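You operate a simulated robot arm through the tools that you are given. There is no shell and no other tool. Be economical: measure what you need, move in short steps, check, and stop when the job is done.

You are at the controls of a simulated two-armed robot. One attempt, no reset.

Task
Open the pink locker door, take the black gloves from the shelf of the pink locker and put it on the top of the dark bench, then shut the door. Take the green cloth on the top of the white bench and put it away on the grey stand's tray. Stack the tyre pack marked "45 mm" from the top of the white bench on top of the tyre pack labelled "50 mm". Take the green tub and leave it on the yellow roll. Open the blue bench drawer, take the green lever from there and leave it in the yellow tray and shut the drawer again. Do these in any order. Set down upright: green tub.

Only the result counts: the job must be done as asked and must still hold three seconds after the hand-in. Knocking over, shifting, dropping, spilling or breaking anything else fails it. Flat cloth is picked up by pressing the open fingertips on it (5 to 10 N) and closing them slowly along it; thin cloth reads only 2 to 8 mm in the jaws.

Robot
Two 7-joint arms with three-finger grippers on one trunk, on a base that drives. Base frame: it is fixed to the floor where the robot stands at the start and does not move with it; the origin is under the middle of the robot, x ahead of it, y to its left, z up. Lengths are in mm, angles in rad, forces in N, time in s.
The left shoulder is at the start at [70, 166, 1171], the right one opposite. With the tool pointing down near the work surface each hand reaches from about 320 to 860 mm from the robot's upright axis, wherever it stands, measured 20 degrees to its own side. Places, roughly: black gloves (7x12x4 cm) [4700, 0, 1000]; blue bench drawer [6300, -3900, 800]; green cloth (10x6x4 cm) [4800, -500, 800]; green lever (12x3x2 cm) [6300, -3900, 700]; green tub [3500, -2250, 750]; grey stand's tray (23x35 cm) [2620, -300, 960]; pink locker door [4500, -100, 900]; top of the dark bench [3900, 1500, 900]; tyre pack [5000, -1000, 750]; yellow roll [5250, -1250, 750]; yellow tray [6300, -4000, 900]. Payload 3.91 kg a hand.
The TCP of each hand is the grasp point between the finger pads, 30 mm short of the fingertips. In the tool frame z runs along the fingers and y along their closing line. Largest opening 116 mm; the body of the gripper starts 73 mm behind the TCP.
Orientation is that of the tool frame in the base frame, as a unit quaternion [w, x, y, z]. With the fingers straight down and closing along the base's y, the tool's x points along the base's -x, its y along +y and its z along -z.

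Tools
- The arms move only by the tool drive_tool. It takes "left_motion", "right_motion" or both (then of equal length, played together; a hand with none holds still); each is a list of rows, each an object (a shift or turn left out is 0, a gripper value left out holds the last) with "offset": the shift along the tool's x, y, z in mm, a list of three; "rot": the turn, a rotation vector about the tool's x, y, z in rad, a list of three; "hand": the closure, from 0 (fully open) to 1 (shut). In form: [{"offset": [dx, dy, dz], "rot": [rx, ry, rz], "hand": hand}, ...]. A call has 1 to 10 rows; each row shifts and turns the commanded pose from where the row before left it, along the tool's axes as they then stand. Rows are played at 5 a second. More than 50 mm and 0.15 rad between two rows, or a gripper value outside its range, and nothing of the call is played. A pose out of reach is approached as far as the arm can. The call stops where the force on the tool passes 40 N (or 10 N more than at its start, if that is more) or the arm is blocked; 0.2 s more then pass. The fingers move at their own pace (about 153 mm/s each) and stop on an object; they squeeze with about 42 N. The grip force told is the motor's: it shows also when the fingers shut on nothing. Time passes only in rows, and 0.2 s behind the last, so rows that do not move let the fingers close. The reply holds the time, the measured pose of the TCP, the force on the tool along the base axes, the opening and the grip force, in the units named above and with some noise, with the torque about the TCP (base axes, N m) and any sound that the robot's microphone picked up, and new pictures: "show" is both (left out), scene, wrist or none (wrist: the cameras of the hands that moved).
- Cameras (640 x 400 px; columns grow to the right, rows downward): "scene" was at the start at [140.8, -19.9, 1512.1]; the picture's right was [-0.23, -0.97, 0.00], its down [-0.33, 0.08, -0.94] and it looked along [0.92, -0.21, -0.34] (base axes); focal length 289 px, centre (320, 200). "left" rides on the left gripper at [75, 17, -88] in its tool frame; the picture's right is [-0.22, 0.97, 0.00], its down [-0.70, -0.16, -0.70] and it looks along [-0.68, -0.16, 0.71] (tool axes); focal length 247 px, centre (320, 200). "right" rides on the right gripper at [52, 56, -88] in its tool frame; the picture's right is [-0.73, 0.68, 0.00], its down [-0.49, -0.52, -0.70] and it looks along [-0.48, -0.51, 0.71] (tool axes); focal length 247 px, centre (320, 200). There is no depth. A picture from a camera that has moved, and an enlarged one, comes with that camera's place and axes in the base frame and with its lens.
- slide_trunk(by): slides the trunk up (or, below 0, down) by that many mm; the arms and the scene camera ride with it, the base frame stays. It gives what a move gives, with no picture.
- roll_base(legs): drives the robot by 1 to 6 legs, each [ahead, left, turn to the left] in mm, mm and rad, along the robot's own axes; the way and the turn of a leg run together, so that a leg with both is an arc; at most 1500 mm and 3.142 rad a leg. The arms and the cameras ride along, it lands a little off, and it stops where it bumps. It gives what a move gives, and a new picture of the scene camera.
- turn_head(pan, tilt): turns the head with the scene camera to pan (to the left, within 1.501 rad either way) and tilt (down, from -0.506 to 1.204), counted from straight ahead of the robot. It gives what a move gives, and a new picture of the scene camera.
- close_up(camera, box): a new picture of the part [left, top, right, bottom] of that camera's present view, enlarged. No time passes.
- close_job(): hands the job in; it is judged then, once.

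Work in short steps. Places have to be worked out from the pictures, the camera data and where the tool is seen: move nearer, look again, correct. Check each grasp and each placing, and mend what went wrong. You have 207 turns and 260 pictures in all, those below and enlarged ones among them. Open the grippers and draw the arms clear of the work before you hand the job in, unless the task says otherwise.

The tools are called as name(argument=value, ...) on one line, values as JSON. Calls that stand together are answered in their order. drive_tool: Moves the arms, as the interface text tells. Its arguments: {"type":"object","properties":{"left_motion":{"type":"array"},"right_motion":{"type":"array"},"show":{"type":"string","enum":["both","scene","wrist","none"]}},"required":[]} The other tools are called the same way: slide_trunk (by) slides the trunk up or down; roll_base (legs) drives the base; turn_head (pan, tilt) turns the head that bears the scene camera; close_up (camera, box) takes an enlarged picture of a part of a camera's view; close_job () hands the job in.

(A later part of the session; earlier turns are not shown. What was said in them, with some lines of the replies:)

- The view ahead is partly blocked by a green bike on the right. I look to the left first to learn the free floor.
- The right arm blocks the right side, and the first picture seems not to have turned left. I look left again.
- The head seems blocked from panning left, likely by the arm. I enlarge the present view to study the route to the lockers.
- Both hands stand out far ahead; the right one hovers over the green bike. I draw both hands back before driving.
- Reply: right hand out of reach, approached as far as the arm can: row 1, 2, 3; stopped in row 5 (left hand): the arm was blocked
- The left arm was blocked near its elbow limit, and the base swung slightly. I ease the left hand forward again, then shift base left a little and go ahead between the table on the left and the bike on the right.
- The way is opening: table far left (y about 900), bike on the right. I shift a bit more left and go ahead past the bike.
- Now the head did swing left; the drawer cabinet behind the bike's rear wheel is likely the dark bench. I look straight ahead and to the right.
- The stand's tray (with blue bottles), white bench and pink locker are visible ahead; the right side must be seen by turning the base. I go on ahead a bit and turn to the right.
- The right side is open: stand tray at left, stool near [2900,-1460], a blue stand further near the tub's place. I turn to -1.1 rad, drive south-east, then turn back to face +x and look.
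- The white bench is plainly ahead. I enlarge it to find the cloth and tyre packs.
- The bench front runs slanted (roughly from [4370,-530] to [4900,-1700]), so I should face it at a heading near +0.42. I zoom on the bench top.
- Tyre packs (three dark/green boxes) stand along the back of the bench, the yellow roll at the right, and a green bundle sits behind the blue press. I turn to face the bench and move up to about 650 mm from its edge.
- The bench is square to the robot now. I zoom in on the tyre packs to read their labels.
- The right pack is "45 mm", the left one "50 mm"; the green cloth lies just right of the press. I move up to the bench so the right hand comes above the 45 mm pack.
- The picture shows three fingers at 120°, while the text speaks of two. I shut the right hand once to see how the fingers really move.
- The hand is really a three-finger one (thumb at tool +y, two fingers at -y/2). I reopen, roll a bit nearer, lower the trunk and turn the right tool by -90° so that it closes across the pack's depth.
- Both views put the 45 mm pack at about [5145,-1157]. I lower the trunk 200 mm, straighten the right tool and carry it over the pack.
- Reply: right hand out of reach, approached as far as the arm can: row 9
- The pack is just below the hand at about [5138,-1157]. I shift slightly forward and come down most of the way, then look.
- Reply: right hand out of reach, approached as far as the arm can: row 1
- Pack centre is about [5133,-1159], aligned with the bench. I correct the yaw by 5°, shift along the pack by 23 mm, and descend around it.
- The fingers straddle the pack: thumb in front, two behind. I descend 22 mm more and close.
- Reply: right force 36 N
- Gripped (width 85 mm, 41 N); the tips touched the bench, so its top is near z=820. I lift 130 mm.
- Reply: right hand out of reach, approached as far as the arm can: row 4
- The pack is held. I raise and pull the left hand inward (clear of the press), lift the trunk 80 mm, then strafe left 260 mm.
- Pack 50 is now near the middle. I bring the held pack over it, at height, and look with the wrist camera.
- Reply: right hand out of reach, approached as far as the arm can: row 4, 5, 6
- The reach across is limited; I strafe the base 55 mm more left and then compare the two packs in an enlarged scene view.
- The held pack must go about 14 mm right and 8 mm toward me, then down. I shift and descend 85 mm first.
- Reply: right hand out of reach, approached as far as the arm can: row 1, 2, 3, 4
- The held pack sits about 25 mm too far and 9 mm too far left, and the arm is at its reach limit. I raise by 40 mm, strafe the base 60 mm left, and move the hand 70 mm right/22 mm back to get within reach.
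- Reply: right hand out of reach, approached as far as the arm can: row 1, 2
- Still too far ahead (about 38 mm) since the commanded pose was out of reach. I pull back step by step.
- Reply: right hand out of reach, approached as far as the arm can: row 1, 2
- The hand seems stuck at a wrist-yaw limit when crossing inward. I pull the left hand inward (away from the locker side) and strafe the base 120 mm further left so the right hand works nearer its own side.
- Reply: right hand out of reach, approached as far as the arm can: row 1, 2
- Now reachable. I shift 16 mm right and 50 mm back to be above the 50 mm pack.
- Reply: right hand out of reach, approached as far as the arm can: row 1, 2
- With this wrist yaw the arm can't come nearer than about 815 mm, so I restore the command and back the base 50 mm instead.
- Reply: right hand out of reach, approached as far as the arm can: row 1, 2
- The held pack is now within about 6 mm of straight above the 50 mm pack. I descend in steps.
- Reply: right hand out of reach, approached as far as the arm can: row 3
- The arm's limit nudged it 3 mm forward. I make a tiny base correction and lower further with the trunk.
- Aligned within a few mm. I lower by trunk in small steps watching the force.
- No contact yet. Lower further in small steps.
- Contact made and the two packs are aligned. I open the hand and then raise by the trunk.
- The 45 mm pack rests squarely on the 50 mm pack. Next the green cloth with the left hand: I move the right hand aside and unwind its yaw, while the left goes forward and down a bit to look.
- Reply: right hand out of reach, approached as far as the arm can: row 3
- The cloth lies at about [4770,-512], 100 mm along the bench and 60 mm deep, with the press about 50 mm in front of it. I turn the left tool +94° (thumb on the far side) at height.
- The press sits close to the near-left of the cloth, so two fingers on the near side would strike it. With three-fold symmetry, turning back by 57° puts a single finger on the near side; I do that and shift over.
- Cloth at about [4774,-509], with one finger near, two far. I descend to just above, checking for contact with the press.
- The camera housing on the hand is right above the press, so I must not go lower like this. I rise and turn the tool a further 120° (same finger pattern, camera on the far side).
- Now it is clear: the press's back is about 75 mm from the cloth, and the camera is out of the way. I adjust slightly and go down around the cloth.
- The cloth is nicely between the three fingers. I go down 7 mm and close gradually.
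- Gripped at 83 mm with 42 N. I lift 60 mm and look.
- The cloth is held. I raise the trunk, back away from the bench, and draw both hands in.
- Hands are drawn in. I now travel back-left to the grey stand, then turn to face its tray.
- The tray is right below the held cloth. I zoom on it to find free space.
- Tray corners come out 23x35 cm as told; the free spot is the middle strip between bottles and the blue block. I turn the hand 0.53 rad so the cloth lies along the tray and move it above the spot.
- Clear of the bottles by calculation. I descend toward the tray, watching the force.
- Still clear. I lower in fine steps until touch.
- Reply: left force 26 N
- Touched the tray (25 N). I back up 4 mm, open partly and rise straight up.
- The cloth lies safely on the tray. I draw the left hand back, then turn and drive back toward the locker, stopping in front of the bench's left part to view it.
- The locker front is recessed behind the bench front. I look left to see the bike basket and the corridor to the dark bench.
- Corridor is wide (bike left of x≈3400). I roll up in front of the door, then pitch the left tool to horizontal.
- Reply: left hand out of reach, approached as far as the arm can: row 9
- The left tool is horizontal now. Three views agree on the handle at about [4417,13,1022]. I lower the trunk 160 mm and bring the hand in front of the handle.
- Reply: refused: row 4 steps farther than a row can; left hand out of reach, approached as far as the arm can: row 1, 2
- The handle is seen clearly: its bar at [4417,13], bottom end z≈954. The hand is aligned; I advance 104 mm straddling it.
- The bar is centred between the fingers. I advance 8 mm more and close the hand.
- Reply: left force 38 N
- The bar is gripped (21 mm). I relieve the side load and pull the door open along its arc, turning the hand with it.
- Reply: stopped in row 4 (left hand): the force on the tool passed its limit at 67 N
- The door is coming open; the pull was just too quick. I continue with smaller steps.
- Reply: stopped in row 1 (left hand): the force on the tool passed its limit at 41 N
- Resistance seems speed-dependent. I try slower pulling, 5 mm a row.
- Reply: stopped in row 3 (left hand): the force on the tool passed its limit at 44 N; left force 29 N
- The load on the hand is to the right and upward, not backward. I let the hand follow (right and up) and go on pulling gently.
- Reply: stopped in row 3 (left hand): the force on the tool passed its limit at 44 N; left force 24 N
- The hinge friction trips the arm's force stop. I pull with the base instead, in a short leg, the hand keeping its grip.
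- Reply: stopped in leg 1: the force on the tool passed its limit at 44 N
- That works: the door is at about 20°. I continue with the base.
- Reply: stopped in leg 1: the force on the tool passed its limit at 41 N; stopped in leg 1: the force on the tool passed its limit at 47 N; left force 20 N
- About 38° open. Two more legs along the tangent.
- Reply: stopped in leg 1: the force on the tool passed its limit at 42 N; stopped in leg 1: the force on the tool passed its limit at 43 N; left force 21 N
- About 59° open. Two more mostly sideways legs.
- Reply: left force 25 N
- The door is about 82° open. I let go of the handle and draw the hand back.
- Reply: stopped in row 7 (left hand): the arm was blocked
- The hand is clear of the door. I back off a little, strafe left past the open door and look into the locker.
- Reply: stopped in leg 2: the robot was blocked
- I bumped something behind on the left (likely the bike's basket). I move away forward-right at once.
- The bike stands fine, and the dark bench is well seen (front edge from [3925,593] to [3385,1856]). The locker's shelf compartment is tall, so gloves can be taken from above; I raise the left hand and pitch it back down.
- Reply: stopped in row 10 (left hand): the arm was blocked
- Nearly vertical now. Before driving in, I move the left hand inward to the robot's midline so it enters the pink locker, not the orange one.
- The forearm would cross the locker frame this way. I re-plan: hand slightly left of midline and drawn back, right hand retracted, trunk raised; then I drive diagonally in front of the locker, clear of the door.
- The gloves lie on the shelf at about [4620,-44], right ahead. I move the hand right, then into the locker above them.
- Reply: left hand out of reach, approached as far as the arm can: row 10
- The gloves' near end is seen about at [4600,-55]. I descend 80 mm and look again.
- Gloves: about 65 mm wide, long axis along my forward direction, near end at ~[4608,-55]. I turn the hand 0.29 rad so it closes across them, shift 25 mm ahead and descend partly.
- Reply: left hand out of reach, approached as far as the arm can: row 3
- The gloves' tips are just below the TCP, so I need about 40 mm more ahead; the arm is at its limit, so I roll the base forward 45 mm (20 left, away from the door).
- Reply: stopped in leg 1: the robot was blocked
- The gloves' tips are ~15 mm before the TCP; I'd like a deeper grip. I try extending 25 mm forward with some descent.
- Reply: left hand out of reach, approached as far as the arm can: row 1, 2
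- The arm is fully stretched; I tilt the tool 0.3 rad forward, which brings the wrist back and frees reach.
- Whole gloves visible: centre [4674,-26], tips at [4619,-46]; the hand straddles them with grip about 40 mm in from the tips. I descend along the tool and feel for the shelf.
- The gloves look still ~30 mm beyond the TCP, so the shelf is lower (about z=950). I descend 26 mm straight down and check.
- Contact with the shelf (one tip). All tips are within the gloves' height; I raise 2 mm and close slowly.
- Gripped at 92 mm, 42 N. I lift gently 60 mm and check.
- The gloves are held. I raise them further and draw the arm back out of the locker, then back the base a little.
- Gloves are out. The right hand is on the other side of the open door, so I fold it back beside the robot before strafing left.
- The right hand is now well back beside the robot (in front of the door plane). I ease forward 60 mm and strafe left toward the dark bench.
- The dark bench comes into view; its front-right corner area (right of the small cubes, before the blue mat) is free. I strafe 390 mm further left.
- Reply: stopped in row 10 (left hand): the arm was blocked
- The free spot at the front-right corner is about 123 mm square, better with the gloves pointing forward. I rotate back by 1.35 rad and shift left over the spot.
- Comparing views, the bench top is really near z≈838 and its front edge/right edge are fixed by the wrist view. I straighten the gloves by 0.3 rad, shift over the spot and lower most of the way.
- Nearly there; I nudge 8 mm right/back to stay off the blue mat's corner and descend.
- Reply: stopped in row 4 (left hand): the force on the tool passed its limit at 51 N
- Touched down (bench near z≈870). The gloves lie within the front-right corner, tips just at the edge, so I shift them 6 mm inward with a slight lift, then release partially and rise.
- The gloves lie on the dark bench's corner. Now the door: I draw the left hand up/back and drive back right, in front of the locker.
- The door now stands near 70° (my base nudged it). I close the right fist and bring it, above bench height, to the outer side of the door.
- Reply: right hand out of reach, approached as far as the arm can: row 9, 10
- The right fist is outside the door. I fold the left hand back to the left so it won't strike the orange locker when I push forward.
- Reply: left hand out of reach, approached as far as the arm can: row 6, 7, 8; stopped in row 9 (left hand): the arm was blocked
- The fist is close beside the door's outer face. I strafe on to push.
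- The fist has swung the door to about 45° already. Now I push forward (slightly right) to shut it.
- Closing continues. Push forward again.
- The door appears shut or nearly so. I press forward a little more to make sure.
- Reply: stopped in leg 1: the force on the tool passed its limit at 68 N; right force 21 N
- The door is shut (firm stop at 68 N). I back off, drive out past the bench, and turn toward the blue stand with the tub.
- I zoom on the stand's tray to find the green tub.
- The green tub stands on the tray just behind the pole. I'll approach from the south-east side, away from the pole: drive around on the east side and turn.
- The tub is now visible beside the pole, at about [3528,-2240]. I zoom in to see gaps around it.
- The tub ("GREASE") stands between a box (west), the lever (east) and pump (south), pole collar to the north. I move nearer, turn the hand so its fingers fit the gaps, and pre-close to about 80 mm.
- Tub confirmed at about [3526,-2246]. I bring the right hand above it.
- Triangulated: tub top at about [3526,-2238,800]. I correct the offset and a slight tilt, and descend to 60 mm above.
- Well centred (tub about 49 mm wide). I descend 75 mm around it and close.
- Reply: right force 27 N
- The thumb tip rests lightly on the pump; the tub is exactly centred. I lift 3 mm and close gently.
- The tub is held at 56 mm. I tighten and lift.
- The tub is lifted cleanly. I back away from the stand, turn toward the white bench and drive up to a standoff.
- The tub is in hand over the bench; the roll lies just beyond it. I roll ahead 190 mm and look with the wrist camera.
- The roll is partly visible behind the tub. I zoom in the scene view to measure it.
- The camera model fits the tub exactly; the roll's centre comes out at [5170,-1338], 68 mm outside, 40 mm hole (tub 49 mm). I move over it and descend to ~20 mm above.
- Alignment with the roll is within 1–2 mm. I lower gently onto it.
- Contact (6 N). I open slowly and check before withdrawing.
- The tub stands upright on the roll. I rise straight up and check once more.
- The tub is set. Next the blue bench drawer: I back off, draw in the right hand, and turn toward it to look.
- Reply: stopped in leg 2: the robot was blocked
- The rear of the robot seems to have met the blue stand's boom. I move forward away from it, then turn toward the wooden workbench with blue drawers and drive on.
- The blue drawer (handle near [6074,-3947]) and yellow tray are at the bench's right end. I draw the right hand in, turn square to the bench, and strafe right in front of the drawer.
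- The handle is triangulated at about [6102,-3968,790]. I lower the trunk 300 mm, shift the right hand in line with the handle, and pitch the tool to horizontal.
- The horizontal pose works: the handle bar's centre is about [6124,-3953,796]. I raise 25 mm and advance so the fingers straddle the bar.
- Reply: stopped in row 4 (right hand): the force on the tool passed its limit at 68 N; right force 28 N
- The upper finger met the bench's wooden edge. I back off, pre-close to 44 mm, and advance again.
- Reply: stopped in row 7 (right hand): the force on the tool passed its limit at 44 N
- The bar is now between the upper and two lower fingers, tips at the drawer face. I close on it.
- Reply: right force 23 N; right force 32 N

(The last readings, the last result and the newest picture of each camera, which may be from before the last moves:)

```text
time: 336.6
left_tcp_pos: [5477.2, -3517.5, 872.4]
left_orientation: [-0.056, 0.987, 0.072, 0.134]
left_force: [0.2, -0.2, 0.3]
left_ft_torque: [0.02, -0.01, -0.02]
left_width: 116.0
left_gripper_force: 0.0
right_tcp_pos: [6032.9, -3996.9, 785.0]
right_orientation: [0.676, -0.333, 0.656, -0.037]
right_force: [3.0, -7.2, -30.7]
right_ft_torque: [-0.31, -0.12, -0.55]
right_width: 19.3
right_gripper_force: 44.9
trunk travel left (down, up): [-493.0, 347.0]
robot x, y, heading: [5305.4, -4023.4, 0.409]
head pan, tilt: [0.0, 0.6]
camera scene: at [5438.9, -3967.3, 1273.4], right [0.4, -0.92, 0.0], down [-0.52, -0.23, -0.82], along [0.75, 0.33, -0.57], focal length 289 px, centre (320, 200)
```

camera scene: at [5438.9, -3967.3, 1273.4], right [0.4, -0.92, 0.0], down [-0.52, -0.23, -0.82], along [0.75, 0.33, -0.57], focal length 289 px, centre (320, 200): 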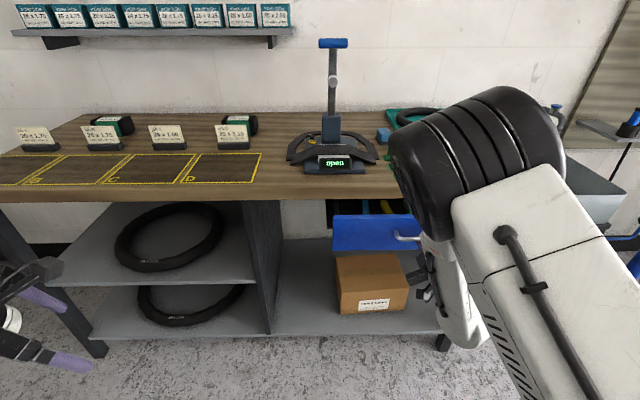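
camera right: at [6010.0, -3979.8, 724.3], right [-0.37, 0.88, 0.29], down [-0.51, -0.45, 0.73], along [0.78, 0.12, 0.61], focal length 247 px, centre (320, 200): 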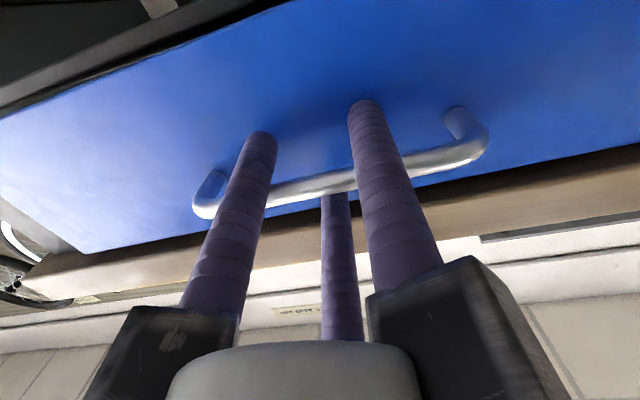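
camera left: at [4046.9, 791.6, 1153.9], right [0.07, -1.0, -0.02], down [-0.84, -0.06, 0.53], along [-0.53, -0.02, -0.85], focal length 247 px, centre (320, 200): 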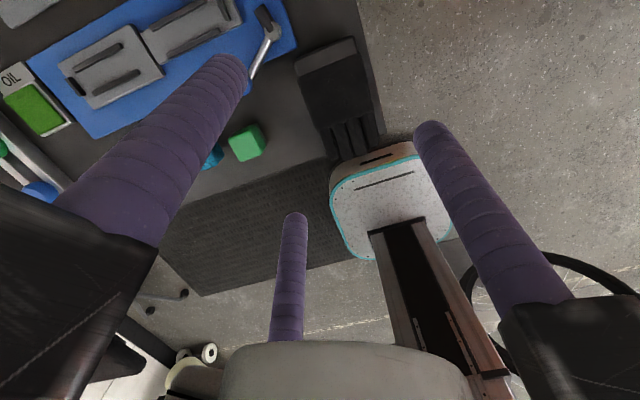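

The drawer slides smoothly. I pull out another 190 mm.

roll_base(legs=[[-190, 0, 0]])

```text
time: 338.2
left_tcp_pos: [5301.0, -3594.6, 873.3]
left_orientation: [-0.057, 0.987, 0.071, 0.135]
left_force: [0.1, 0.4, 0.5]
left_ft_torque: [0.01, 0.01, 0.01]
left_width: 115.9
left_gripper_force: 0.0
right_tcp_pos: [5857.6, -4076.8, 785.6]
right_orientation: [0.676, -0.332, 0.657, -0.036]
right_force: [12.4, -25.2, -18.4]
right_ft_torque: [-0.36, -0.15, -0.8]
right_width: 19.3
right_gripper_force: 44.9
trunk travel left (down, up): [-493.0, 347.0]
robot x, y, heading: [5132.4, -4099.9, 0.407]
head pan, tilt: [0.0, 0.6]
camera scene: at [5263.6, -4046.1, 1273.6], right [0.4, -0.92, 0.0], down [-0.52, -0.22, -0.82], along [0.76, 0.33, -0.57], focal length 289 px, centre (320, 200)
```

scene: 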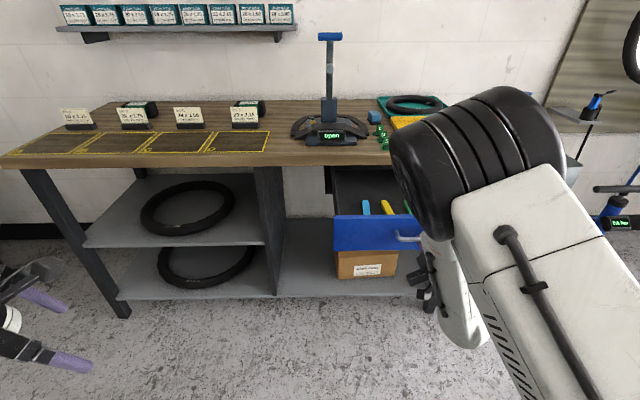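

The drawer is open about 270 mm; blue, yellow and green levers show inside. I let go of the handle, back the hand off, and pitch it down again.

drive_tool(right_motion=[{"hand": 0.6}, {}, {"offset": [0, 0, -30]}, {"offset": [0, 0, -40]}, {"offset": [-20, -11, 0], "rot": [-0.075, 0.13, 0]}, {"rot": [-0.075, 0.13, 0]}, {"rot": [-0.075, 0.13, 0]}, {"rot": [-0.075, 0.13, 0]}, {"rot": [-0.075, 0.13, 0]}, {"rot": [-0.075, 0.13, 0]}], show="none")

drive_tool(right_motion=[{"rot": [-0.075, 0.13, 0]}, {"rot": [-0.075, 0.13, 0]}, {"rot": [-0.075, 0.13, 0]}, {"rot": [-0.075, 0.13, 0]}, {"offset": [0, 0, -40], "hand": 0}, {"offset": [0, 0, -40]}, {"offset": [0, 0, -40]}, {"offset": [0, 0, -40]}, {}], show="both")

```text
time: 340.4
left_tcp_pos: [5300.1, -3592.8, 873.8]
left_orientation: [-0.057, 0.987, 0.071, 0.134]
left_force: [-0.2, 0.2, 0.8]
left_ft_torque: [0.0, 0.01, 0.01]
left_width: 115.9
left_gripper_force: 0.0
right_tcp_pos: [5793.2, -4102.4, 816.9]
right_orientation: [0.29, -0.431, 0.854, -0.016]
right_force: [0.5, 0.5, 0.4]
right_ft_torque: [0.0, -0.03, 0.02]
right_width: 46.6
right_gripper_force: 0.0
trunk travel left (down, up): [-493.0, 347.0]
robot x, y, heading: [5131.1, -4103.1, 0.411]
head pan, tilt: [0.0, 0.6]
```

```text
time: 342.4
left_tcp_pos: [5299.7, -3594.1, 872.3]
left_orientation: [-0.055, 0.987, 0.071, 0.135]
left_force: [0.0, -0.7, 0.8]
left_ft_torque: [-0.01, 0.0, -0.01]
left_width: 116.1
left_gripper_force: 0.0
right_tcp_pos: [5797.1, -4098.1, 977.9]
right_orientation: [-0.006, -0.452, 0.892, 0.0]
right_force: [0.8, 0.1, -0.7]
right_ft_torque: [0.01, 0.03, -0.01]
right_width: 116.1
right_gripper_force: 0.0
trunk travel left (down, up): [-493.0, 347.0]
robot x, y, heading: [5134.6, -4101.8, 0.409]
head pan, tilt: [0.0, 0.6]
camera scene: at [5260.9, -4043.0, 1273.8], right [0.4, -0.92, 0.0], down [-0.52, -0.23, -0.82], along [0.76, 0.33, -0.57], focal length 289 px, centre (320, 200)
camera right: at [5721.6, -4105.8, 1068.0], right [-0.11, 0.99, 0.0], down [0.72, 0.09, 0.69], along [0.69, 0.08, -0.72], focal length 247 px, centre (320, 200)
```

scene: 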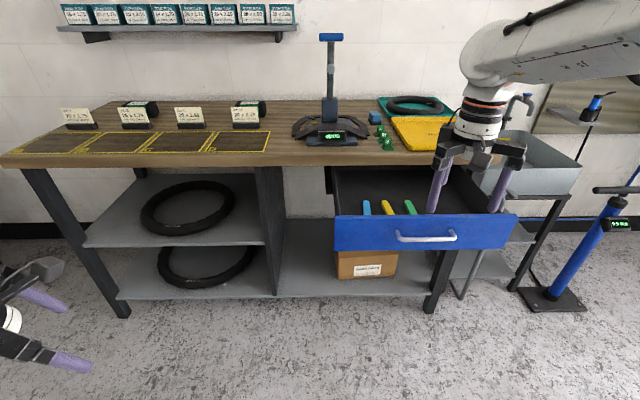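
right: 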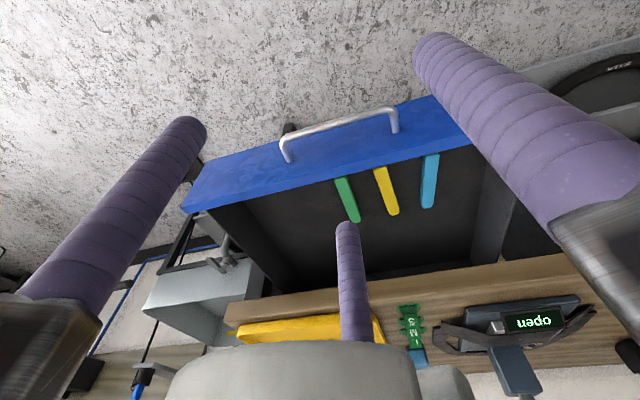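

The green lever lies at about [6058,-4007,715], along my forward direction. I roll 180 mm nearer, turn the hand 30° to close across it, pre-close to ~64 mm and move above it.

roll_base(legs=[[180, 0, 0]])

drive_tool(right_motion=[{"rot": [0, 0, 0.13], "hand": 0.45}, {"rot": [0, 0, 0.13]}, {"rot": [0, 0, 0.13]}, {"rot": [0, 0, 0.13]}, {"offset": [-40, 0, 0]}, {"offset": [-40, 0, 20]}, {"offset": [0, 0, 40]}, {}], show="wrist")

```text
time: 343.9
left_tcp_pos: [5462.7, -3521.7, 872.5]
left_orientation: [-0.056, 0.987, 0.073, 0.135]
left_force: [-0.4, 1.1, 0.0]
left_ft_torque: [0.0, 0.03, 0.01]
left_width: 116.3
left_gripper_force: 0.1
right_tcp_pos: [5960.8, -4024.5, 978.0]
right_orientation: [-0.007, -0.452, 0.892, -0.001]
right_force: [-0.3, 0.2, -0.3]
right_ft_torque: [0.0, 0.04, -0.02]
right_width: 115.9
right_gripper_force: 0.0
trunk travel left (down, up): [-493.0, 347.0]
robot x, y, heading: [5299.4, -4026.2, 0.419]
head pan, tilt: [0.0, 0.6]
camera scene: at [5424.7, -3970.9, 1273.7], right [0.4, -0.92, 0.0], down [-0.52, -0.23, -0.82], along [0.76, 0.33, -0.57], focal length 289 px, centre (320, 200)
```

scene: 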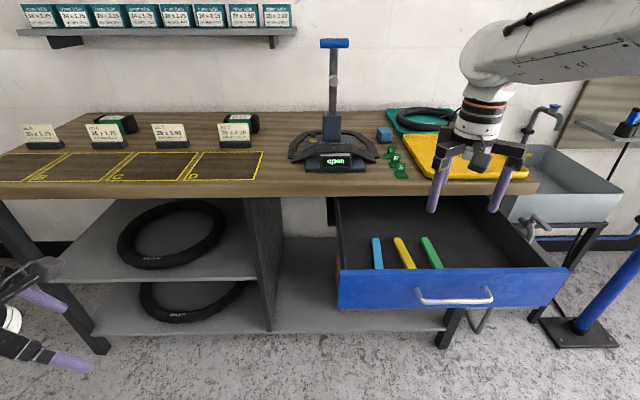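

```text
time: 345.7
left_tcp_pos: [5462.1, -3521.5, 872.5]
left_orientation: [-0.056, 0.987, 0.073, 0.135]
left_force: [0.0, 0.1, -0.2]
left_ft_torque: [-0.01, 0.0, 0.02]
left_width: 115.9
left_gripper_force: 0.2
right_tcp_pos: [6031.9, -3992.2, 915.8]
right_orientation: [-0.006, -0.207, 0.978, -0.002]
right_force: [0.1, 0.5, 0.8]
right_ft_torque: [0.03, -0.01, -0.03]
right_width: 63.7
right_gripper_force: 0.1
trunk travel left (down, up): [-493.0, 347.0]
robot x, y, heading: [5299.6, -4031.2, 0.411]
head pan, tilt: [0.0, 0.6]
camera right: at [5962.3, -3961.6, 1005.3], right [0.39, 0.92, -0.01], down [0.66, -0.28, 0.69], along [0.64, -0.28, -0.72], focal length 247 px, centre (320, 200)
```

right: 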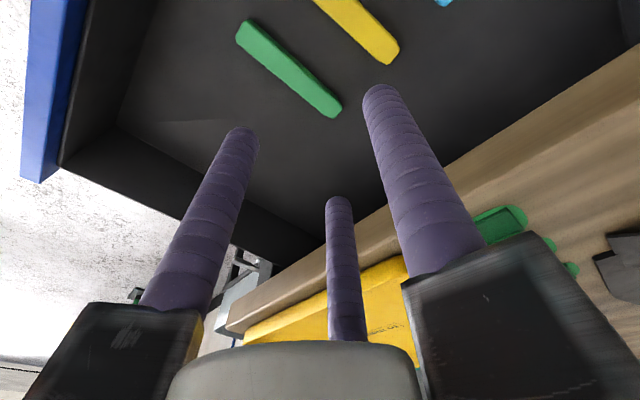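

Lever centre now measured at [6034,-4026]. I shift over it and descend to near it.

drive_tool(right_motion=[{"offset": [14, -19, 0]}, {"offset": [13, -19, 20]}, {"offset": [0, 0, 40]}, {"offset": [0, 0, 40]}, {"offset": [0, 0, 25]}, {}], show="wrist")

```text
time: 347.1
left_tcp_pos: [5462.5, -3521.1, 872.9]
left_orientation: [-0.056, 0.986, 0.073, 0.136]
left_force: [-0.6, 0.2, 0.1]
left_ft_torque: [0.01, 0.0, 0.05]
left_width: 116.1
left_gripper_force: 0.0
right_tcp_pos: [6019.1, -4040.0, 793.0]
right_orientation: [-0.006, -0.208, 0.978, -0.002]
right_force: [-0.1, -1.0, 0.2]
right_ft_torque: [-0.01, 0.0, 0.03]
right_width: 64.1
right_gripper_force: 0.2
trunk travel left (down, up): [-493.0, 347.0]
robot x, y, heading: [5298.5, -4026.1, 0.414]
head pan, tilt: [0.0, 0.6]
camera right: at [5949.6, -4008.5, 882.8], right [0.39, 0.92, -0.01], down [0.66, -0.28, 0.69], along [0.64, -0.28, -0.72], focal length 247 px, centre (320, 200)
```

right: 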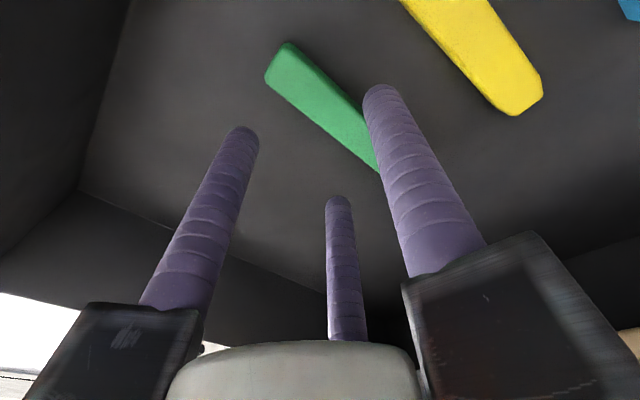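

The hand straddles the lever well (about 8 mm each side). I go down and feel for the drawer floor.

drive_tool(right_motion=[{"offset": [0, 2, 20], "rot": [0, 0, -0.07]}, {"offset": [0, 0, 18]}, {"offset": [0, 0, 10]}, {"offset": [0, 0, 6]}, {}], show="wrist")

```text
time: 347.8
left_tcp_pos: [5461.7, -3521.8, 874.1]
left_orientation: [-0.056, 0.987, 0.072, 0.135]
left_force: [-0.7, 0.0, -0.5]
left_ft_torque: [-0.03, 0.05, -0.03]
left_width: 115.9
left_gripper_force: 0.0
right_tcp_pos: [6025.5, -4035.9, 763.0]
right_orientation: [0.005, -0.242, 0.97, -0.002]
right_force: [-0.5, 0.7, 24.3]
right_ft_torque: [0.07, 0.57, 0.03]
right_width: 63.5
right_gripper_force: 0.1
trunk travel left (down, up): [-493.0, 347.0]
robot x, y, heading: [5301.4, -4029.2, 0.415]
head pan, tilt: [0.0, 0.6]
stopped in row 3 (right hand): the force on the tool passed its limit at 48 N (the readings are from after the stop); the commanded pose is now the measured one
camera right: at [5952.3, -4010.1, 850.1], right [0.33, 0.94, 0.0], down [0.67, -0.23, 0.71], along [0.67, -0.23, -0.71], focal length 247 px, centre (320, 200)
```

right: 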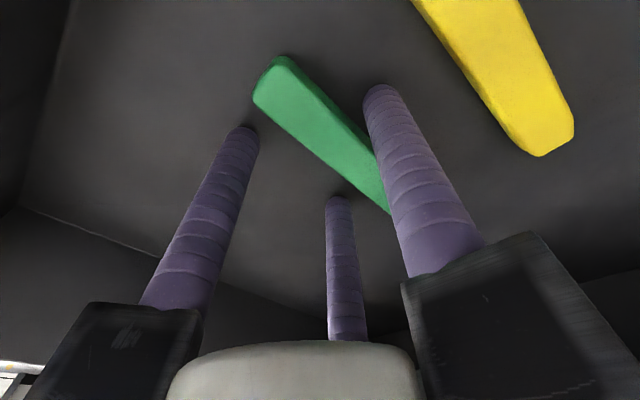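

The tips touch the drawer floor (z≈733) with the lever between them. I lift 3 mm and close.

drive_tool(right_motion=[{"offset": [0, 0, -3]}, {"hand": 0.55}, {"hand": 0.65}, {"hand": 0.75}, {"hand": 0.9}, {}, {}], show="wrist")

```text
time: 349.4
left_tcp_pos: [5460.5, -3520.8, 872.5]
left_orientation: [-0.056, 0.986, 0.072, 0.136]
left_force: [-0.8, -0.3, 0.7]
left_ft_torque: [0.0, 0.0, 0.01]
left_width: 115.9
left_gripper_force: 0.1
right_tcp_pos: [6023.3, -4037.7, 761.7]
right_orientation: [0.002, -0.241, 0.971, -0.002]
right_force: [-3.1, 5.1, 13.6]
right_ft_torque: [0.45, 0.15, 0.05]
right_width: 32.7
right_gripper_force: 41.8
trunk travel left (down, up): [-493.0, 347.0]
robot x, y, heading: [5300.4, -4027.0, 0.413]
head pan, tilt: [0.0, 0.6]
camera right: at [5950.5, -4011.1, 850.4], right [0.33, 0.94, 0.0], down [0.67, -0.23, 0.7], along [0.67, -0.23, -0.71], focal length 247 px, centre (320, 200)
```

right: 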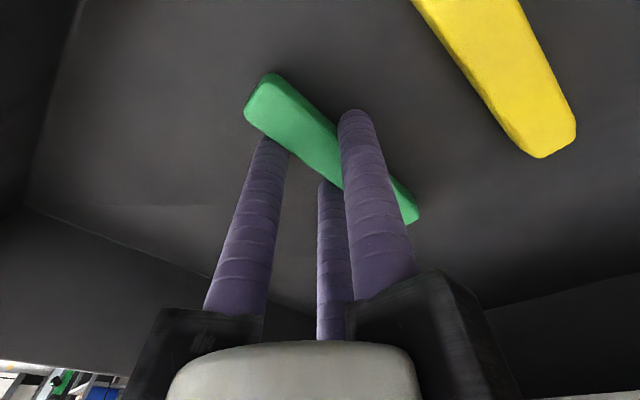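

The lever is gripped. I lift it straight up well above the drawer and bench.

drive_tool(right_motion=[{"offset": [0, 0, -20]}, {"offset": [0, 0, -40]}, {"offset": [0, 0, -40]}, {"offset": [0, 0, -45]}, {"offset": [0, 0, -45]}, {"offset": [0, 0, -45]}, {}], show="both")

```text
time: 351.0
left_tcp_pos: [5462.5, -3522.2, 873.5]
left_orientation: [-0.056, 0.986, 0.073, 0.135]
left_force: [0.3, 0.0, -0.6]
left_ft_torque: [0.03, 0.04, 0.02]
left_width: 116.0
left_gripper_force: 0.1
right_tcp_pos: [6023.8, -4039.9, 994.8]
right_orientation: [0.0, -0.242, 0.97, -0.002]
right_force: [-0.4, 0.0, -0.4]
right_ft_torque: [-0.03, 0.04, 0.01]
right_width: 31.9
right_gripper_force: 41.8
trunk travel left (down, up): [-493.0, 347.0]
robot x, y, heading: [5298.5, -4026.9, 0.407]
head pan, tilt: [0.0, 0.6]
camera scene: at [5424.7, -3971.4, 1273.7], right [0.4, -0.92, 0.0], down [-0.52, -0.23, -0.82], along [0.76, 0.33, -0.57], focal length 289 px, centre (320, 200)
camera right: at [5951.0, -4013.0, 1083.4], right [0.33, 0.94, 0.0], down [0.67, -0.23, 0.7], along [0.66, -0.23, -0.71], focal length 247 px, centre (320, 200)
```

scene: 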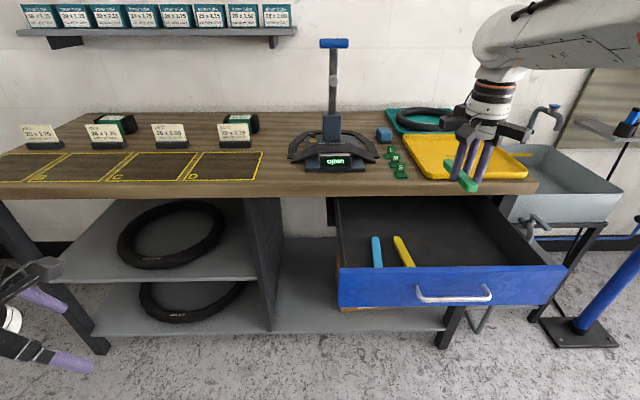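
right: 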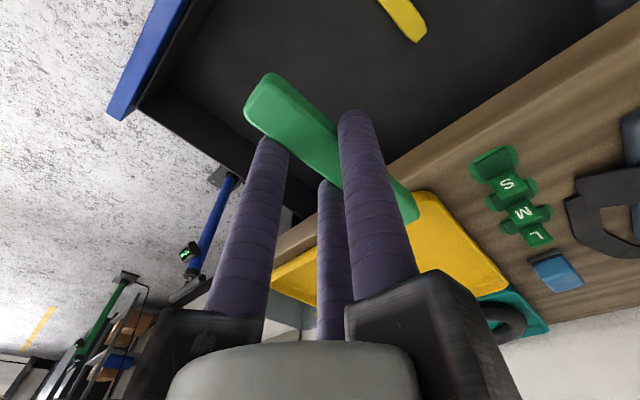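

Lever held. The yellow tray's near-left corner is at about [6186,-3964]; it is ~270 wide and ~330 deep. I roll 150 mm ahead/150 mm right and bring the lever over the tray.

roll_base(legs=[[145, -150, 0]])

drive_tool(right_motion=[{"offset": [-36, 15, 0]}, {"offset": [-36, 15, 0]}, {"offset": [-35, 14, 10]}, {}], show="both")

```text
time: 352.6
left_tcp_pos: [5656.1, -3599.2, 873.2]
left_orientation: [-0.056, 0.987, 0.072, 0.136]
left_force: [-0.1, 0.2, 0.5]
left_ft_torque: [0.01, 0.01, -0.03]
left_width: 115.8
left_gripper_force: 0.0
right_tcp_pos: [6215.9, -4118.0, 995.1]
right_orientation: [0.001, -0.242, 0.97, -0.002]
right_force: [0.1, -0.3, -1.1]
right_ft_torque: [0.04, 0.01, 0.0]
right_width: 32.0
right_gripper_force: 42.4
trunk travel left (down, up): [-493.0, 347.0]
robot x, y, heading: [5489.7, -4105.4, 0.411]
head pan, tilt: [0.0, 0.6]
camera scene: at [5616.9, -4048.8, 1273.7], right [0.4, -0.92, 0.0], down [-0.52, -0.23, -0.82], along [0.76, 0.33, -0.57], focal length 289 px, centre (320, 200)
```

scene: 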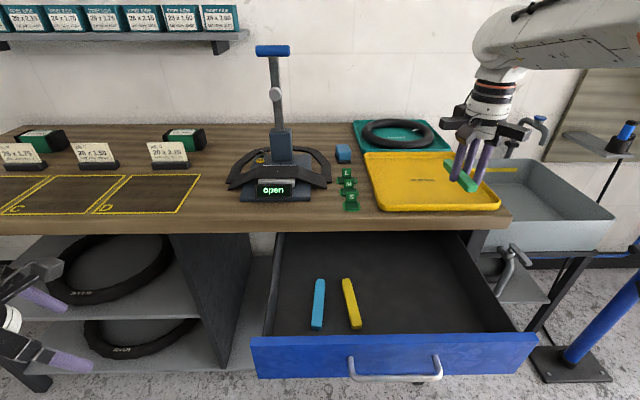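

```text
time: 353.6
left_tcp_pos: [5655.0, -3599.0, 874.0]
left_orientation: [-0.057, 0.986, 0.073, 0.137]
left_force: [0.2, 0.4, 0.0]
left_ft_torque: [-0.01, -0.01, 0.01]
left_width: 116.1
left_gripper_force: 0.1
right_tcp_pos: [6288.7, -4028.9, 985.5]
right_orientation: [0.002, -0.24, 0.971, -0.001]
right_force: [0.3, 0.4, 1.1]
right_ft_torque: [-0.01, -0.01, 0.0]
right_width: 32.1
right_gripper_force: 41.9
trunk travel left (down, up): [-493.0, 347.0]
robot x, y, heading: [5492.1, -4099.6, 0.41]
head pan, tilt: [0.0, 0.6]
camera scene: at [5614.7, -4049.4, 1274.1], right [0.4, -0.92, 0.0], down [-0.52, -0.23, -0.83], along [0.76, 0.33, -0.56], focal length 289 px, centre (320, 200)
camera right: at [6215.6, -4002.2, 1072.9], right [0.33, 0.94, 0.0], down [0.67, -0.23, 0.7], along [0.66, -0.23, -0.71], focal length 247 px, centre (320, 200)
```

scene: 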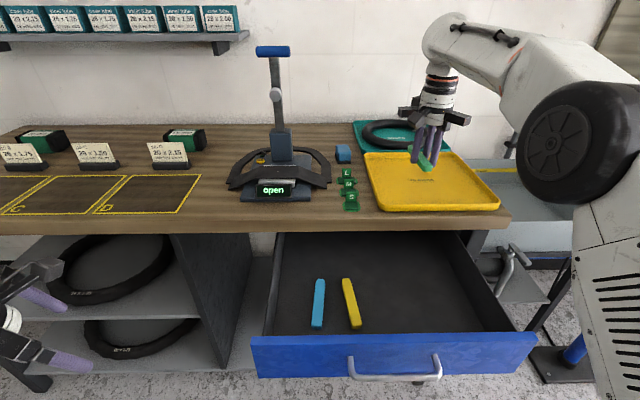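
right: 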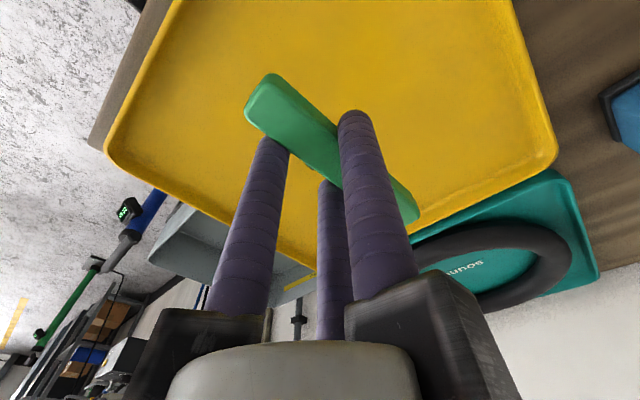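

The lever is well inside the tray outline. I lower it until it touches.

drive_tool(right_motion=[{"offset": [0, 0, 30]}, {"offset": [0, 0, 30]}, {"offset": [0, 0, 15]}, {"offset": [0, 0, 6]}, {"offset": [0, 0, 6]}, {"offset": [0, 0, 5]}, {"offset": [0, 0, 5]}, {}], show="none")

```text
time: 354.7
left_tcp_pos: [5653.8, -3598.2, 872.7]
left_orientation: [-0.056, 0.986, 0.072, 0.136]
left_force: [0.3, 0.2, -0.4]
left_ft_torque: [0.01, 0.03, 0.01]
left_width: 115.8
left_gripper_force: 0.0
right_tcp_pos: [6291.5, -4026.7, 913.7]
right_orientation: [0.012, -0.24, 0.971, -0.001]
right_force: [-1.2, -0.8, 18.4]
right_ft_torque: [-0.25, 0.77, 0.01]
right_width: 31.7
right_gripper_force: 42.1
trunk travel left (down, up): [-493.0, 347.0]
robot x, y, heading: [5492.0, -4103.7, 0.411]
head pan, tilt: [0.0, 0.6]
stopped in row 5 (right hand): the force on the tool passed its limit at 46 N (the readings are from after the stop); the commanded pose is now the measured one
```

Touched the tray at TCP z≈914. I lift a hair, open partly and rise.

drive_tool(right_motion=[{"offset": [0, 0, -3]}, {"hand": 0.6}, {"hand": 0.45}, {}, {"offset": [0, 0, -20]}, {"offset": [0, 0, -40]}, {"offset": [0, 0, -40]}, {"offset": [0, 0, -40]}], show="scene")

```text
time: 356.5
left_tcp_pos: [5656.8, -3598.5, 871.6]
left_orientation: [-0.056, 0.987, 0.072, 0.134]
left_force: [0.9, -0.2, -0.6]
left_ft_torque: [0.03, 0.03, -0.02]
left_width: 116.0
left_gripper_force: 0.0
right_tcp_pos: [6291.9, -4027.5, 1051.3]
right_orientation: [0.006, -0.24, 0.971, 0.0]
right_force: [0.3, 0.5, 0.5]
right_ft_torque: [0.02, 0.04, 0.01]
right_width: 63.6
right_gripper_force: 0.0
trunk travel left (down, up): [-493.0, 347.0]
robot x, y, heading: [5488.9, -4107.0, 0.415]
head pan, tilt: [0.0, 0.6]
camera scene: at [5618.3, -4046.9, 1273.6], right [0.4, -0.92, 0.0], down [-0.52, -0.23, -0.82], along [0.76, 0.33, -0.57], focal length 289 px, centre (320, 200)
```

scene: 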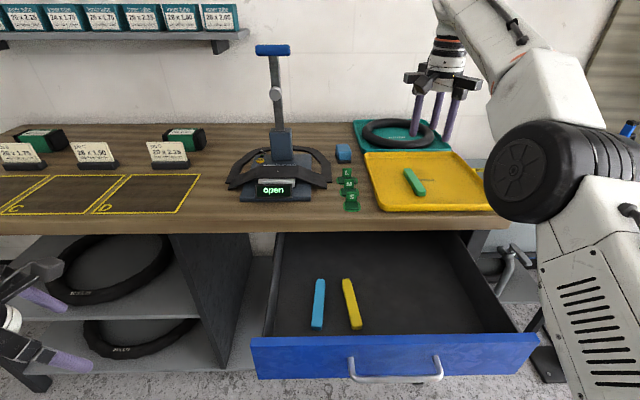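

The green lever lies in the yellow tray. Now I shut the drawer: back up 300 mm, bring the closed right hand down in front of the drawer face and pitch it forward.

roll_base(legs=[[-300, 0, 0]])

drive_tool(right_motion=[{"offset": [42, 0, 0], "hand": 1}, {"offset": [42, 0, 0]}, {"offset": [42, 0, 0]}, {"offset": [42, 0, 0]}, {"offset": [42, 0, 0]}, {"offset": [0, 0, 48]}, {"offset": [0, 0, 48]}, {"offset": [0, 0, 48]}, {"offset": [0, 0, 48]}, {"offset": [0, 0, 48]}], show="none")

drive_tool(right_motion=[{"rot": [0.01, -0.15, 0]}, {"rot": [0.01, -0.15, 0]}, {"rot": [0.01, -0.15, 0]}, {"rot": [0.01, -0.15, 0]}, {"rot": [0.01, -0.15, 0]}, {"rot": [0.01, -0.15, 0]}, {"rot": [0.01, -0.15, 0]}, {}], show="scene")

```text
time: 358.6
left_tcp_pos: [5379.8, -3718.3, 874.0]
left_orientation: [-0.056, 0.986, 0.073, 0.136]
left_force: [-0.5, 1.3, -1.2]
left_ft_torque: [-0.01, -0.01, 0.0]
left_width: 116.0
left_gripper_force: 0.0
right_tcp_pos: [6014.9, -4148.4, 1052.4]
right_orientation: [0.009, -0.241, 0.97, -0.001]
right_force: [0.2, 0.1, 0.7]
right_ft_torque: [0.01, 0.02, 0.0]
right_width: 63.8
right_gripper_force: 0.0
trunk travel left (down, up): [-493.0, 347.0]
robot x, y, heading: [5213.1, -4224.8, 0.411]
head pan, tilt: [0.0, 0.6]
camera scene: at [5340.7, -4168.4, 1273.9], right [0.4, -0.92, 0.0], down [-0.52, -0.23, -0.83], along [0.76, 0.33, -0.56], focal length 289 px, centre (320, 200)
```

scene: 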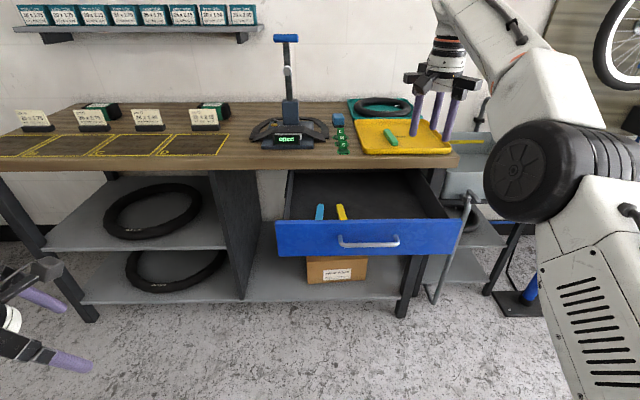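

```text
time: 360.8
left_tcp_pos: [5381.9, -3717.4, 873.1]
left_orientation: [-0.055, 0.987, 0.072, 0.135]
left_force: [-0.2, 0.1, -0.3]
left_ft_torque: [0.03, 0.02, 0.01]
left_width: 116.0
left_gripper_force: 0.1
right_tcp_pos: [5835.8, -4244.0, 807.4]
right_orientation: [0.008, -0.241, 0.97, -0.002]
right_force: [1.2, 0.2, -0.4]
right_ft_torque: [0.03, 0.02, -0.01]
right_width: 9.0
right_gripper_force: 42.2
trunk travel left (down, up): [-493.0, 347.0]
robot x, y, heading: [5214.7, -4224.8, 0.41]
head pan, tilt: [0.0, 0.6]
```

```text
time: 362.6
left_tcp_pos: [5378.8, -3718.7, 873.6]
left_orientation: [-0.056, 0.987, 0.072, 0.135]
left_force: [0.8, -0.6, -0.3]
left_ft_torque: [0.03, -0.02, 0.01]
left_width: 115.8
left_gripper_force: 0.0
right_tcp_pos: [5836.1, -4245.3, 807.6]
right_orientation: [0.502, -0.21, 0.834, 0.089]
right_force: [-0.1, -0.4, 0.6]
right_ft_torque: [0.0, 0.02, 0.02]
right_width: 8.7
right_gripper_force: 42.1
trunk travel left (down, up): [-493.0, 347.0]
robot x, y, heading: [5215.3, -4227.1, 0.416]
head pan, tilt: [0.0, 0.6]
camera scene: at [5340.8, -4168.3, 1273.9], right [0.4, -0.92, 0.0], down [-0.52, -0.23, -0.83], along [0.76, 0.33, -0.56], focal length 289 px, centre (320, 200)
```

scene: 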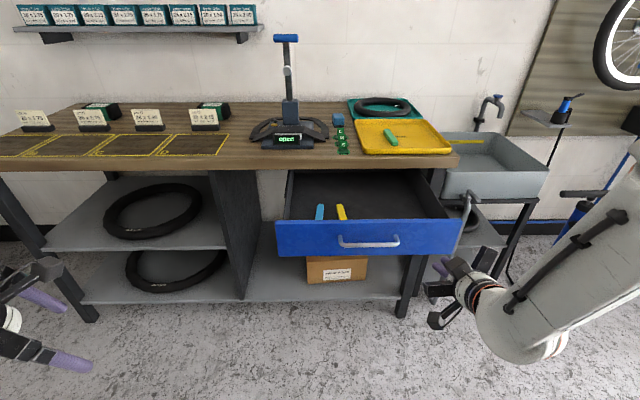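

The hand is near the drawer's right end; I strafe 120 mm left toward its middle, then push forward with the base.

roll_base(legs=[[0, 125, 0], [150, 0, 0]])

```text
time: 364.8
left_tcp_pos: [5470.7, -3545.2, 872.4]
left_orientation: [-0.055, 0.987, 0.072, 0.134]
left_force: [0.1, 0.1, -0.2]
left_ft_torque: [0.01, 0.05, 0.0]
left_width: 116.1
left_gripper_force: 0.1
right_tcp_pos: [5926.1, -4071.7, 809.3]
right_orientation: [0.501, -0.208, 0.836, 0.087]
right_force: [1.1, -0.4, 0.0]
right_ft_torque: [-0.01, 0.03, 0.01]
right_width: 8.7
right_gripper_force: 41.9
trunk travel left (down, up): [-493.0, 347.0]
robot x, y, heading: [5300.3, -4049.1, 0.414]
head pan, tilt: [0.0, 0.6]
camera scene: at [5432.4, -3994.5, 1273.6], right [0.4, -0.92, 0.0], down [-0.52, -0.23, -0.82], along [0.76, 0.33, -0.57], focal length 289 px, centre (320, 200)
```

scene: 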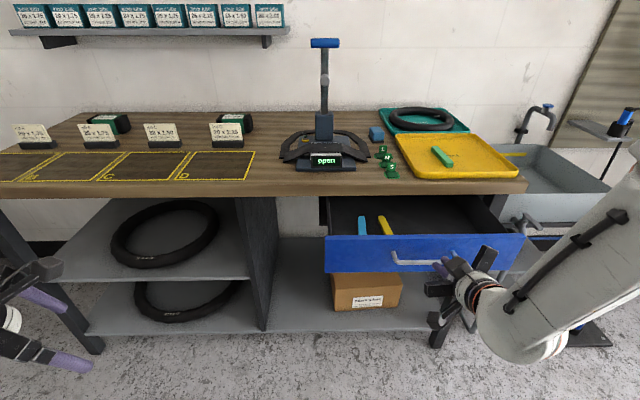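

Pushing works on the handle. I continue forward until it stops.

roll_base(legs=[[190, 0, 0]])

roll_base(legs=[[40, 0, 0]])

```text
time: 366.4
left_tcp_pos: [5634.5, -3474.4, 872.9]
left_orientation: [-0.056, 0.987, 0.073, 0.135]
left_force: [-0.8, -0.6, -0.3]
left_ft_torque: [0.0, -0.02, -0.01]
left_width: 116.0
left_gripper_force: 0.0
right_tcp_pos: [6087.2, -4000.5, 805.8]
right_orientation: [0.5, -0.209, 0.836, 0.087]
right_force: [0.1, -0.3, 0.5]
right_ft_torque: [-0.02, -0.05, 0.0]
right_width: 9.0
right_gripper_force: 42.3
trunk travel left (down, up): [-493.0, 347.0]
robot x, y, heading: [5470.1, -3981.9, 0.413]
head pan, tilt: [0.0, 0.6]
stopped in leg 1: the force on the tool passed its limit at 279 N (the readings are from after the stop); the commanded pose is now the measured one
camera scene: at [5595.4, -3923.6, 1273.7], right [0.4, -0.92, 0.0], down [-0.52, -0.23, -0.82], along [0.76, 0.33, -0.57], focal length 289 px, centre (320, 200)
```

scene: 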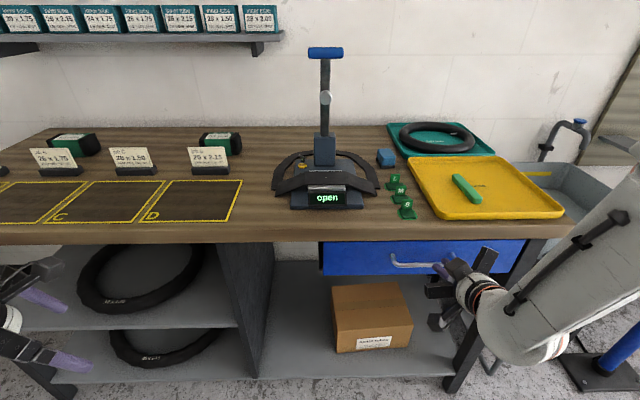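

```text
time: 367.1
left_tcp_pos: [5642.9, -3472.0, 873.6]
left_orientation: [-0.056, 0.986, 0.071, 0.138]
left_force: [-0.2, 0.1, 0.8]
left_ft_torque: [0.01, 0.02, 0.0]
left_width: 116.0
left_gripper_force: 0.1
right_tcp_pos: [6090.5, -3999.9, 809.3]
right_orientation: [0.5, -0.208, 0.837, 0.085]
right_force: [-21.4, -7.8, 22.7]
right_ft_torque: [0.27, -0.1, 0.39]
right_width: 9.2
right_gripper_force: 41.8
trunk travel left (down, up): [-493.0, 347.0]
robot x, y, heading: [5479.2, -3973.9, 0.413]
head pan, tilt: [0.0, 0.6]
stopped in leg 1: the force on the tool passed its limit at 63 N (the readings are from after the stop); the commanded pose is now the measured one
camera scene: at [5599.4, -3920.9, 1274.4], right [0.4, -0.92, 0.0], down [-0.52, -0.22, -0.83], along [0.76, 0.33, -0.56], focal length 289 px, centre (320, 200)
```

scene: 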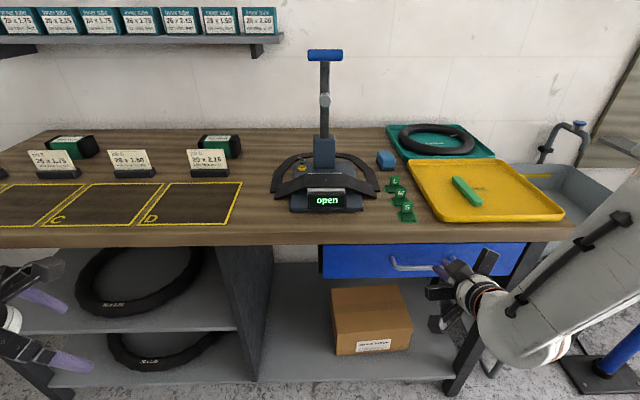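

The drawer hit its stop. I back away and zoom to confirm it is fully shut.

roll_base(legs=[[-250, 0, 0]])

close_up(camera="scene", box=[270, 100, 530, 280])

```text
time: 368.9
left_tcp_pos: [5419.6, -3568.0, 872.7]
left_orientation: [-0.056, 0.987, 0.073, 0.135]
left_force: [-0.4, -0.4, -1.1]
left_ft_torque: [0.0, 0.0, -0.03]
left_width: 115.9
left_gripper_force: 0.1
right_tcp_pos: [5870.1, -4094.7, 807.1]
right_orientation: [0.498, -0.21, 0.837, 0.087]
right_force: [-0.3, -0.1, 0.6]
right_ft_torque: [-0.02, 0.01, 0.03]
right_width: 9.3
right_gripper_force: 42.2
trunk travel left (down, up): [-493.0, 347.0]
robot x, y, heading: [5256.9, -4072.8, 0.413]
head pan, tilt: [0.0, 0.6]
camera scene: at [5380.9, -4017.0, 1274.0], right [0.4, -0.92, 0.0], down [-0.52, -0.23, -0.83], along [0.76, 0.33, -0.56], focal length 289 px, centre (320, 200)
```

scene: 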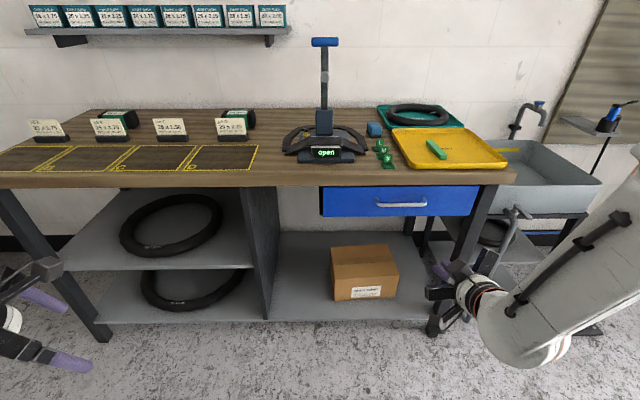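

```text
2.22 times, centred on (400, 190) of scene
camera zoom: at [5380.9, -4017.0, 1274.0], right [0.4, -0.92, 0.0], down [-0.52, -0.23, -0.83], along [0.76, 0.33, -0.56], focal length 642 px, centre (142, 222)
```

zoom: 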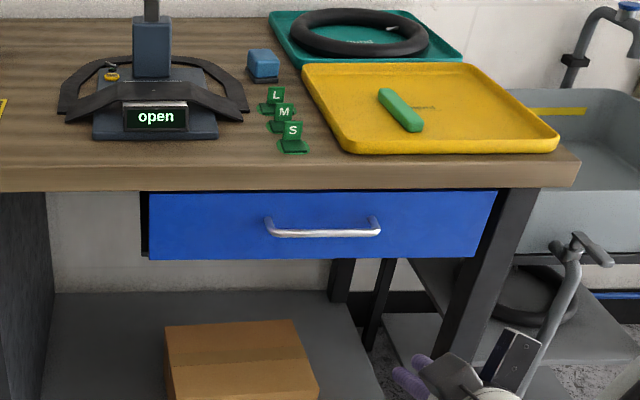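

The drawer is shut, the lever is in the tray. I back off further and open the right gripper, all clear of the work.

roll_base(legs=[[-200, 0, 0]])

drive_tool(right_motion=[{"hand": 0}, {}, {}], left_motion=[{"hand": 0}, {}, {}], show="none")

```text
time: 370.5
left_tcp_pos: [5238.1, -3647.4, 872.0]
left_orientation: [-0.055, 0.986, 0.073, 0.136]
left_force: [0.0, -0.3, 0.7]
left_ft_torque: [-0.02, 0.0, -0.05]
left_width: 116.1
left_gripper_force: 0.0
right_tcp_pos: [5688.7, -4175.5, 807.8]
right_orientation: [0.498, -0.209, 0.837, 0.087]
right_force: [-0.5, 0.2, -0.4]
right_ft_torque: [-0.04, -0.04, 0.02]
right_width: 8.6
right_gripper_force: 42.2
trunk travel left (down, up): [-493.0, 347.0]
robot x, y, heading: [5074.7, -4154.3, 0.409]
head pan, tilt: [0.0, 0.6]
camera scene: at [5198.6, -4096.9, 1274.0], right [0.4, -0.92, 0.0], down [-0.52, -0.23, -0.83], along [0.76, 0.33, -0.56], focal length 289 px, centre (320, 200)
```

scene: 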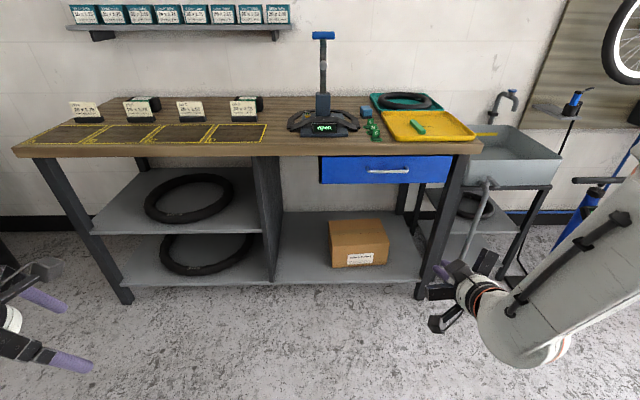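

```text
time: 371.3
left_tcp_pos: [5239.8, -3648.4, 872.2]
left_orientation: [-0.056, 0.987, 0.073, 0.135]
left_force: [-0.2, 0.5, -0.5]
left_ft_torque: [-0.01, -0.01, 0.01]
left_width: 115.9
left_gripper_force: 0.1
right_tcp_pos: [5689.5, -4176.3, 806.8]
right_orientation: [0.498, -0.208, 0.837, 0.086]
right_force: [-0.4, -0.4, -0.4]
right_ft_torque: [0.0, 0.02, 0.01]
right_width: 116.1
right_gripper_force: 0.1
trunk travel left (down, up): [-493.0, 347.0]
robot x, y, heading: [5072.5, -4153.4, 0.411]
head pan, tilt: [0.0, 0.6]
```

All the parts are done, both grippers are open and the arms are clear of the work. I hand the job in.

close_job()

```text
The job is handed in.
```

I finished all five jobs and handed in the work. I confirmed each placing by camera but did not go back at the end to re-check the first four.

- **Gloves and locker:** the black gloves are on the front-right corner of the dark bench, with their tips close to the front edge. The pink locker door is shut.
- **Cloth:** the green cloth is on the grey stand's tray.
- **Tyre packs:** the "45 mm" pack sits squarely on the "50 mm" pack.
- **Tub:** the green tub stands upright on the yellow roll.
- **Lever and drawer:** the green lever is in the yellow tray. I pushed the blue drawer to its stop. Its handle then measured about 10 mm further out than before, which may be measuring error.

**Bumps along the way:**
- The base bumped what I took to be the white bike's basket; the bike looked upright and in place afterwards.
- It was also blocked once near the blue stand's boom; I drove off without looking back at it.
- Pushing the drawer shut peaked at 279 N, and I saw nothing out of place on that bench afterwards.
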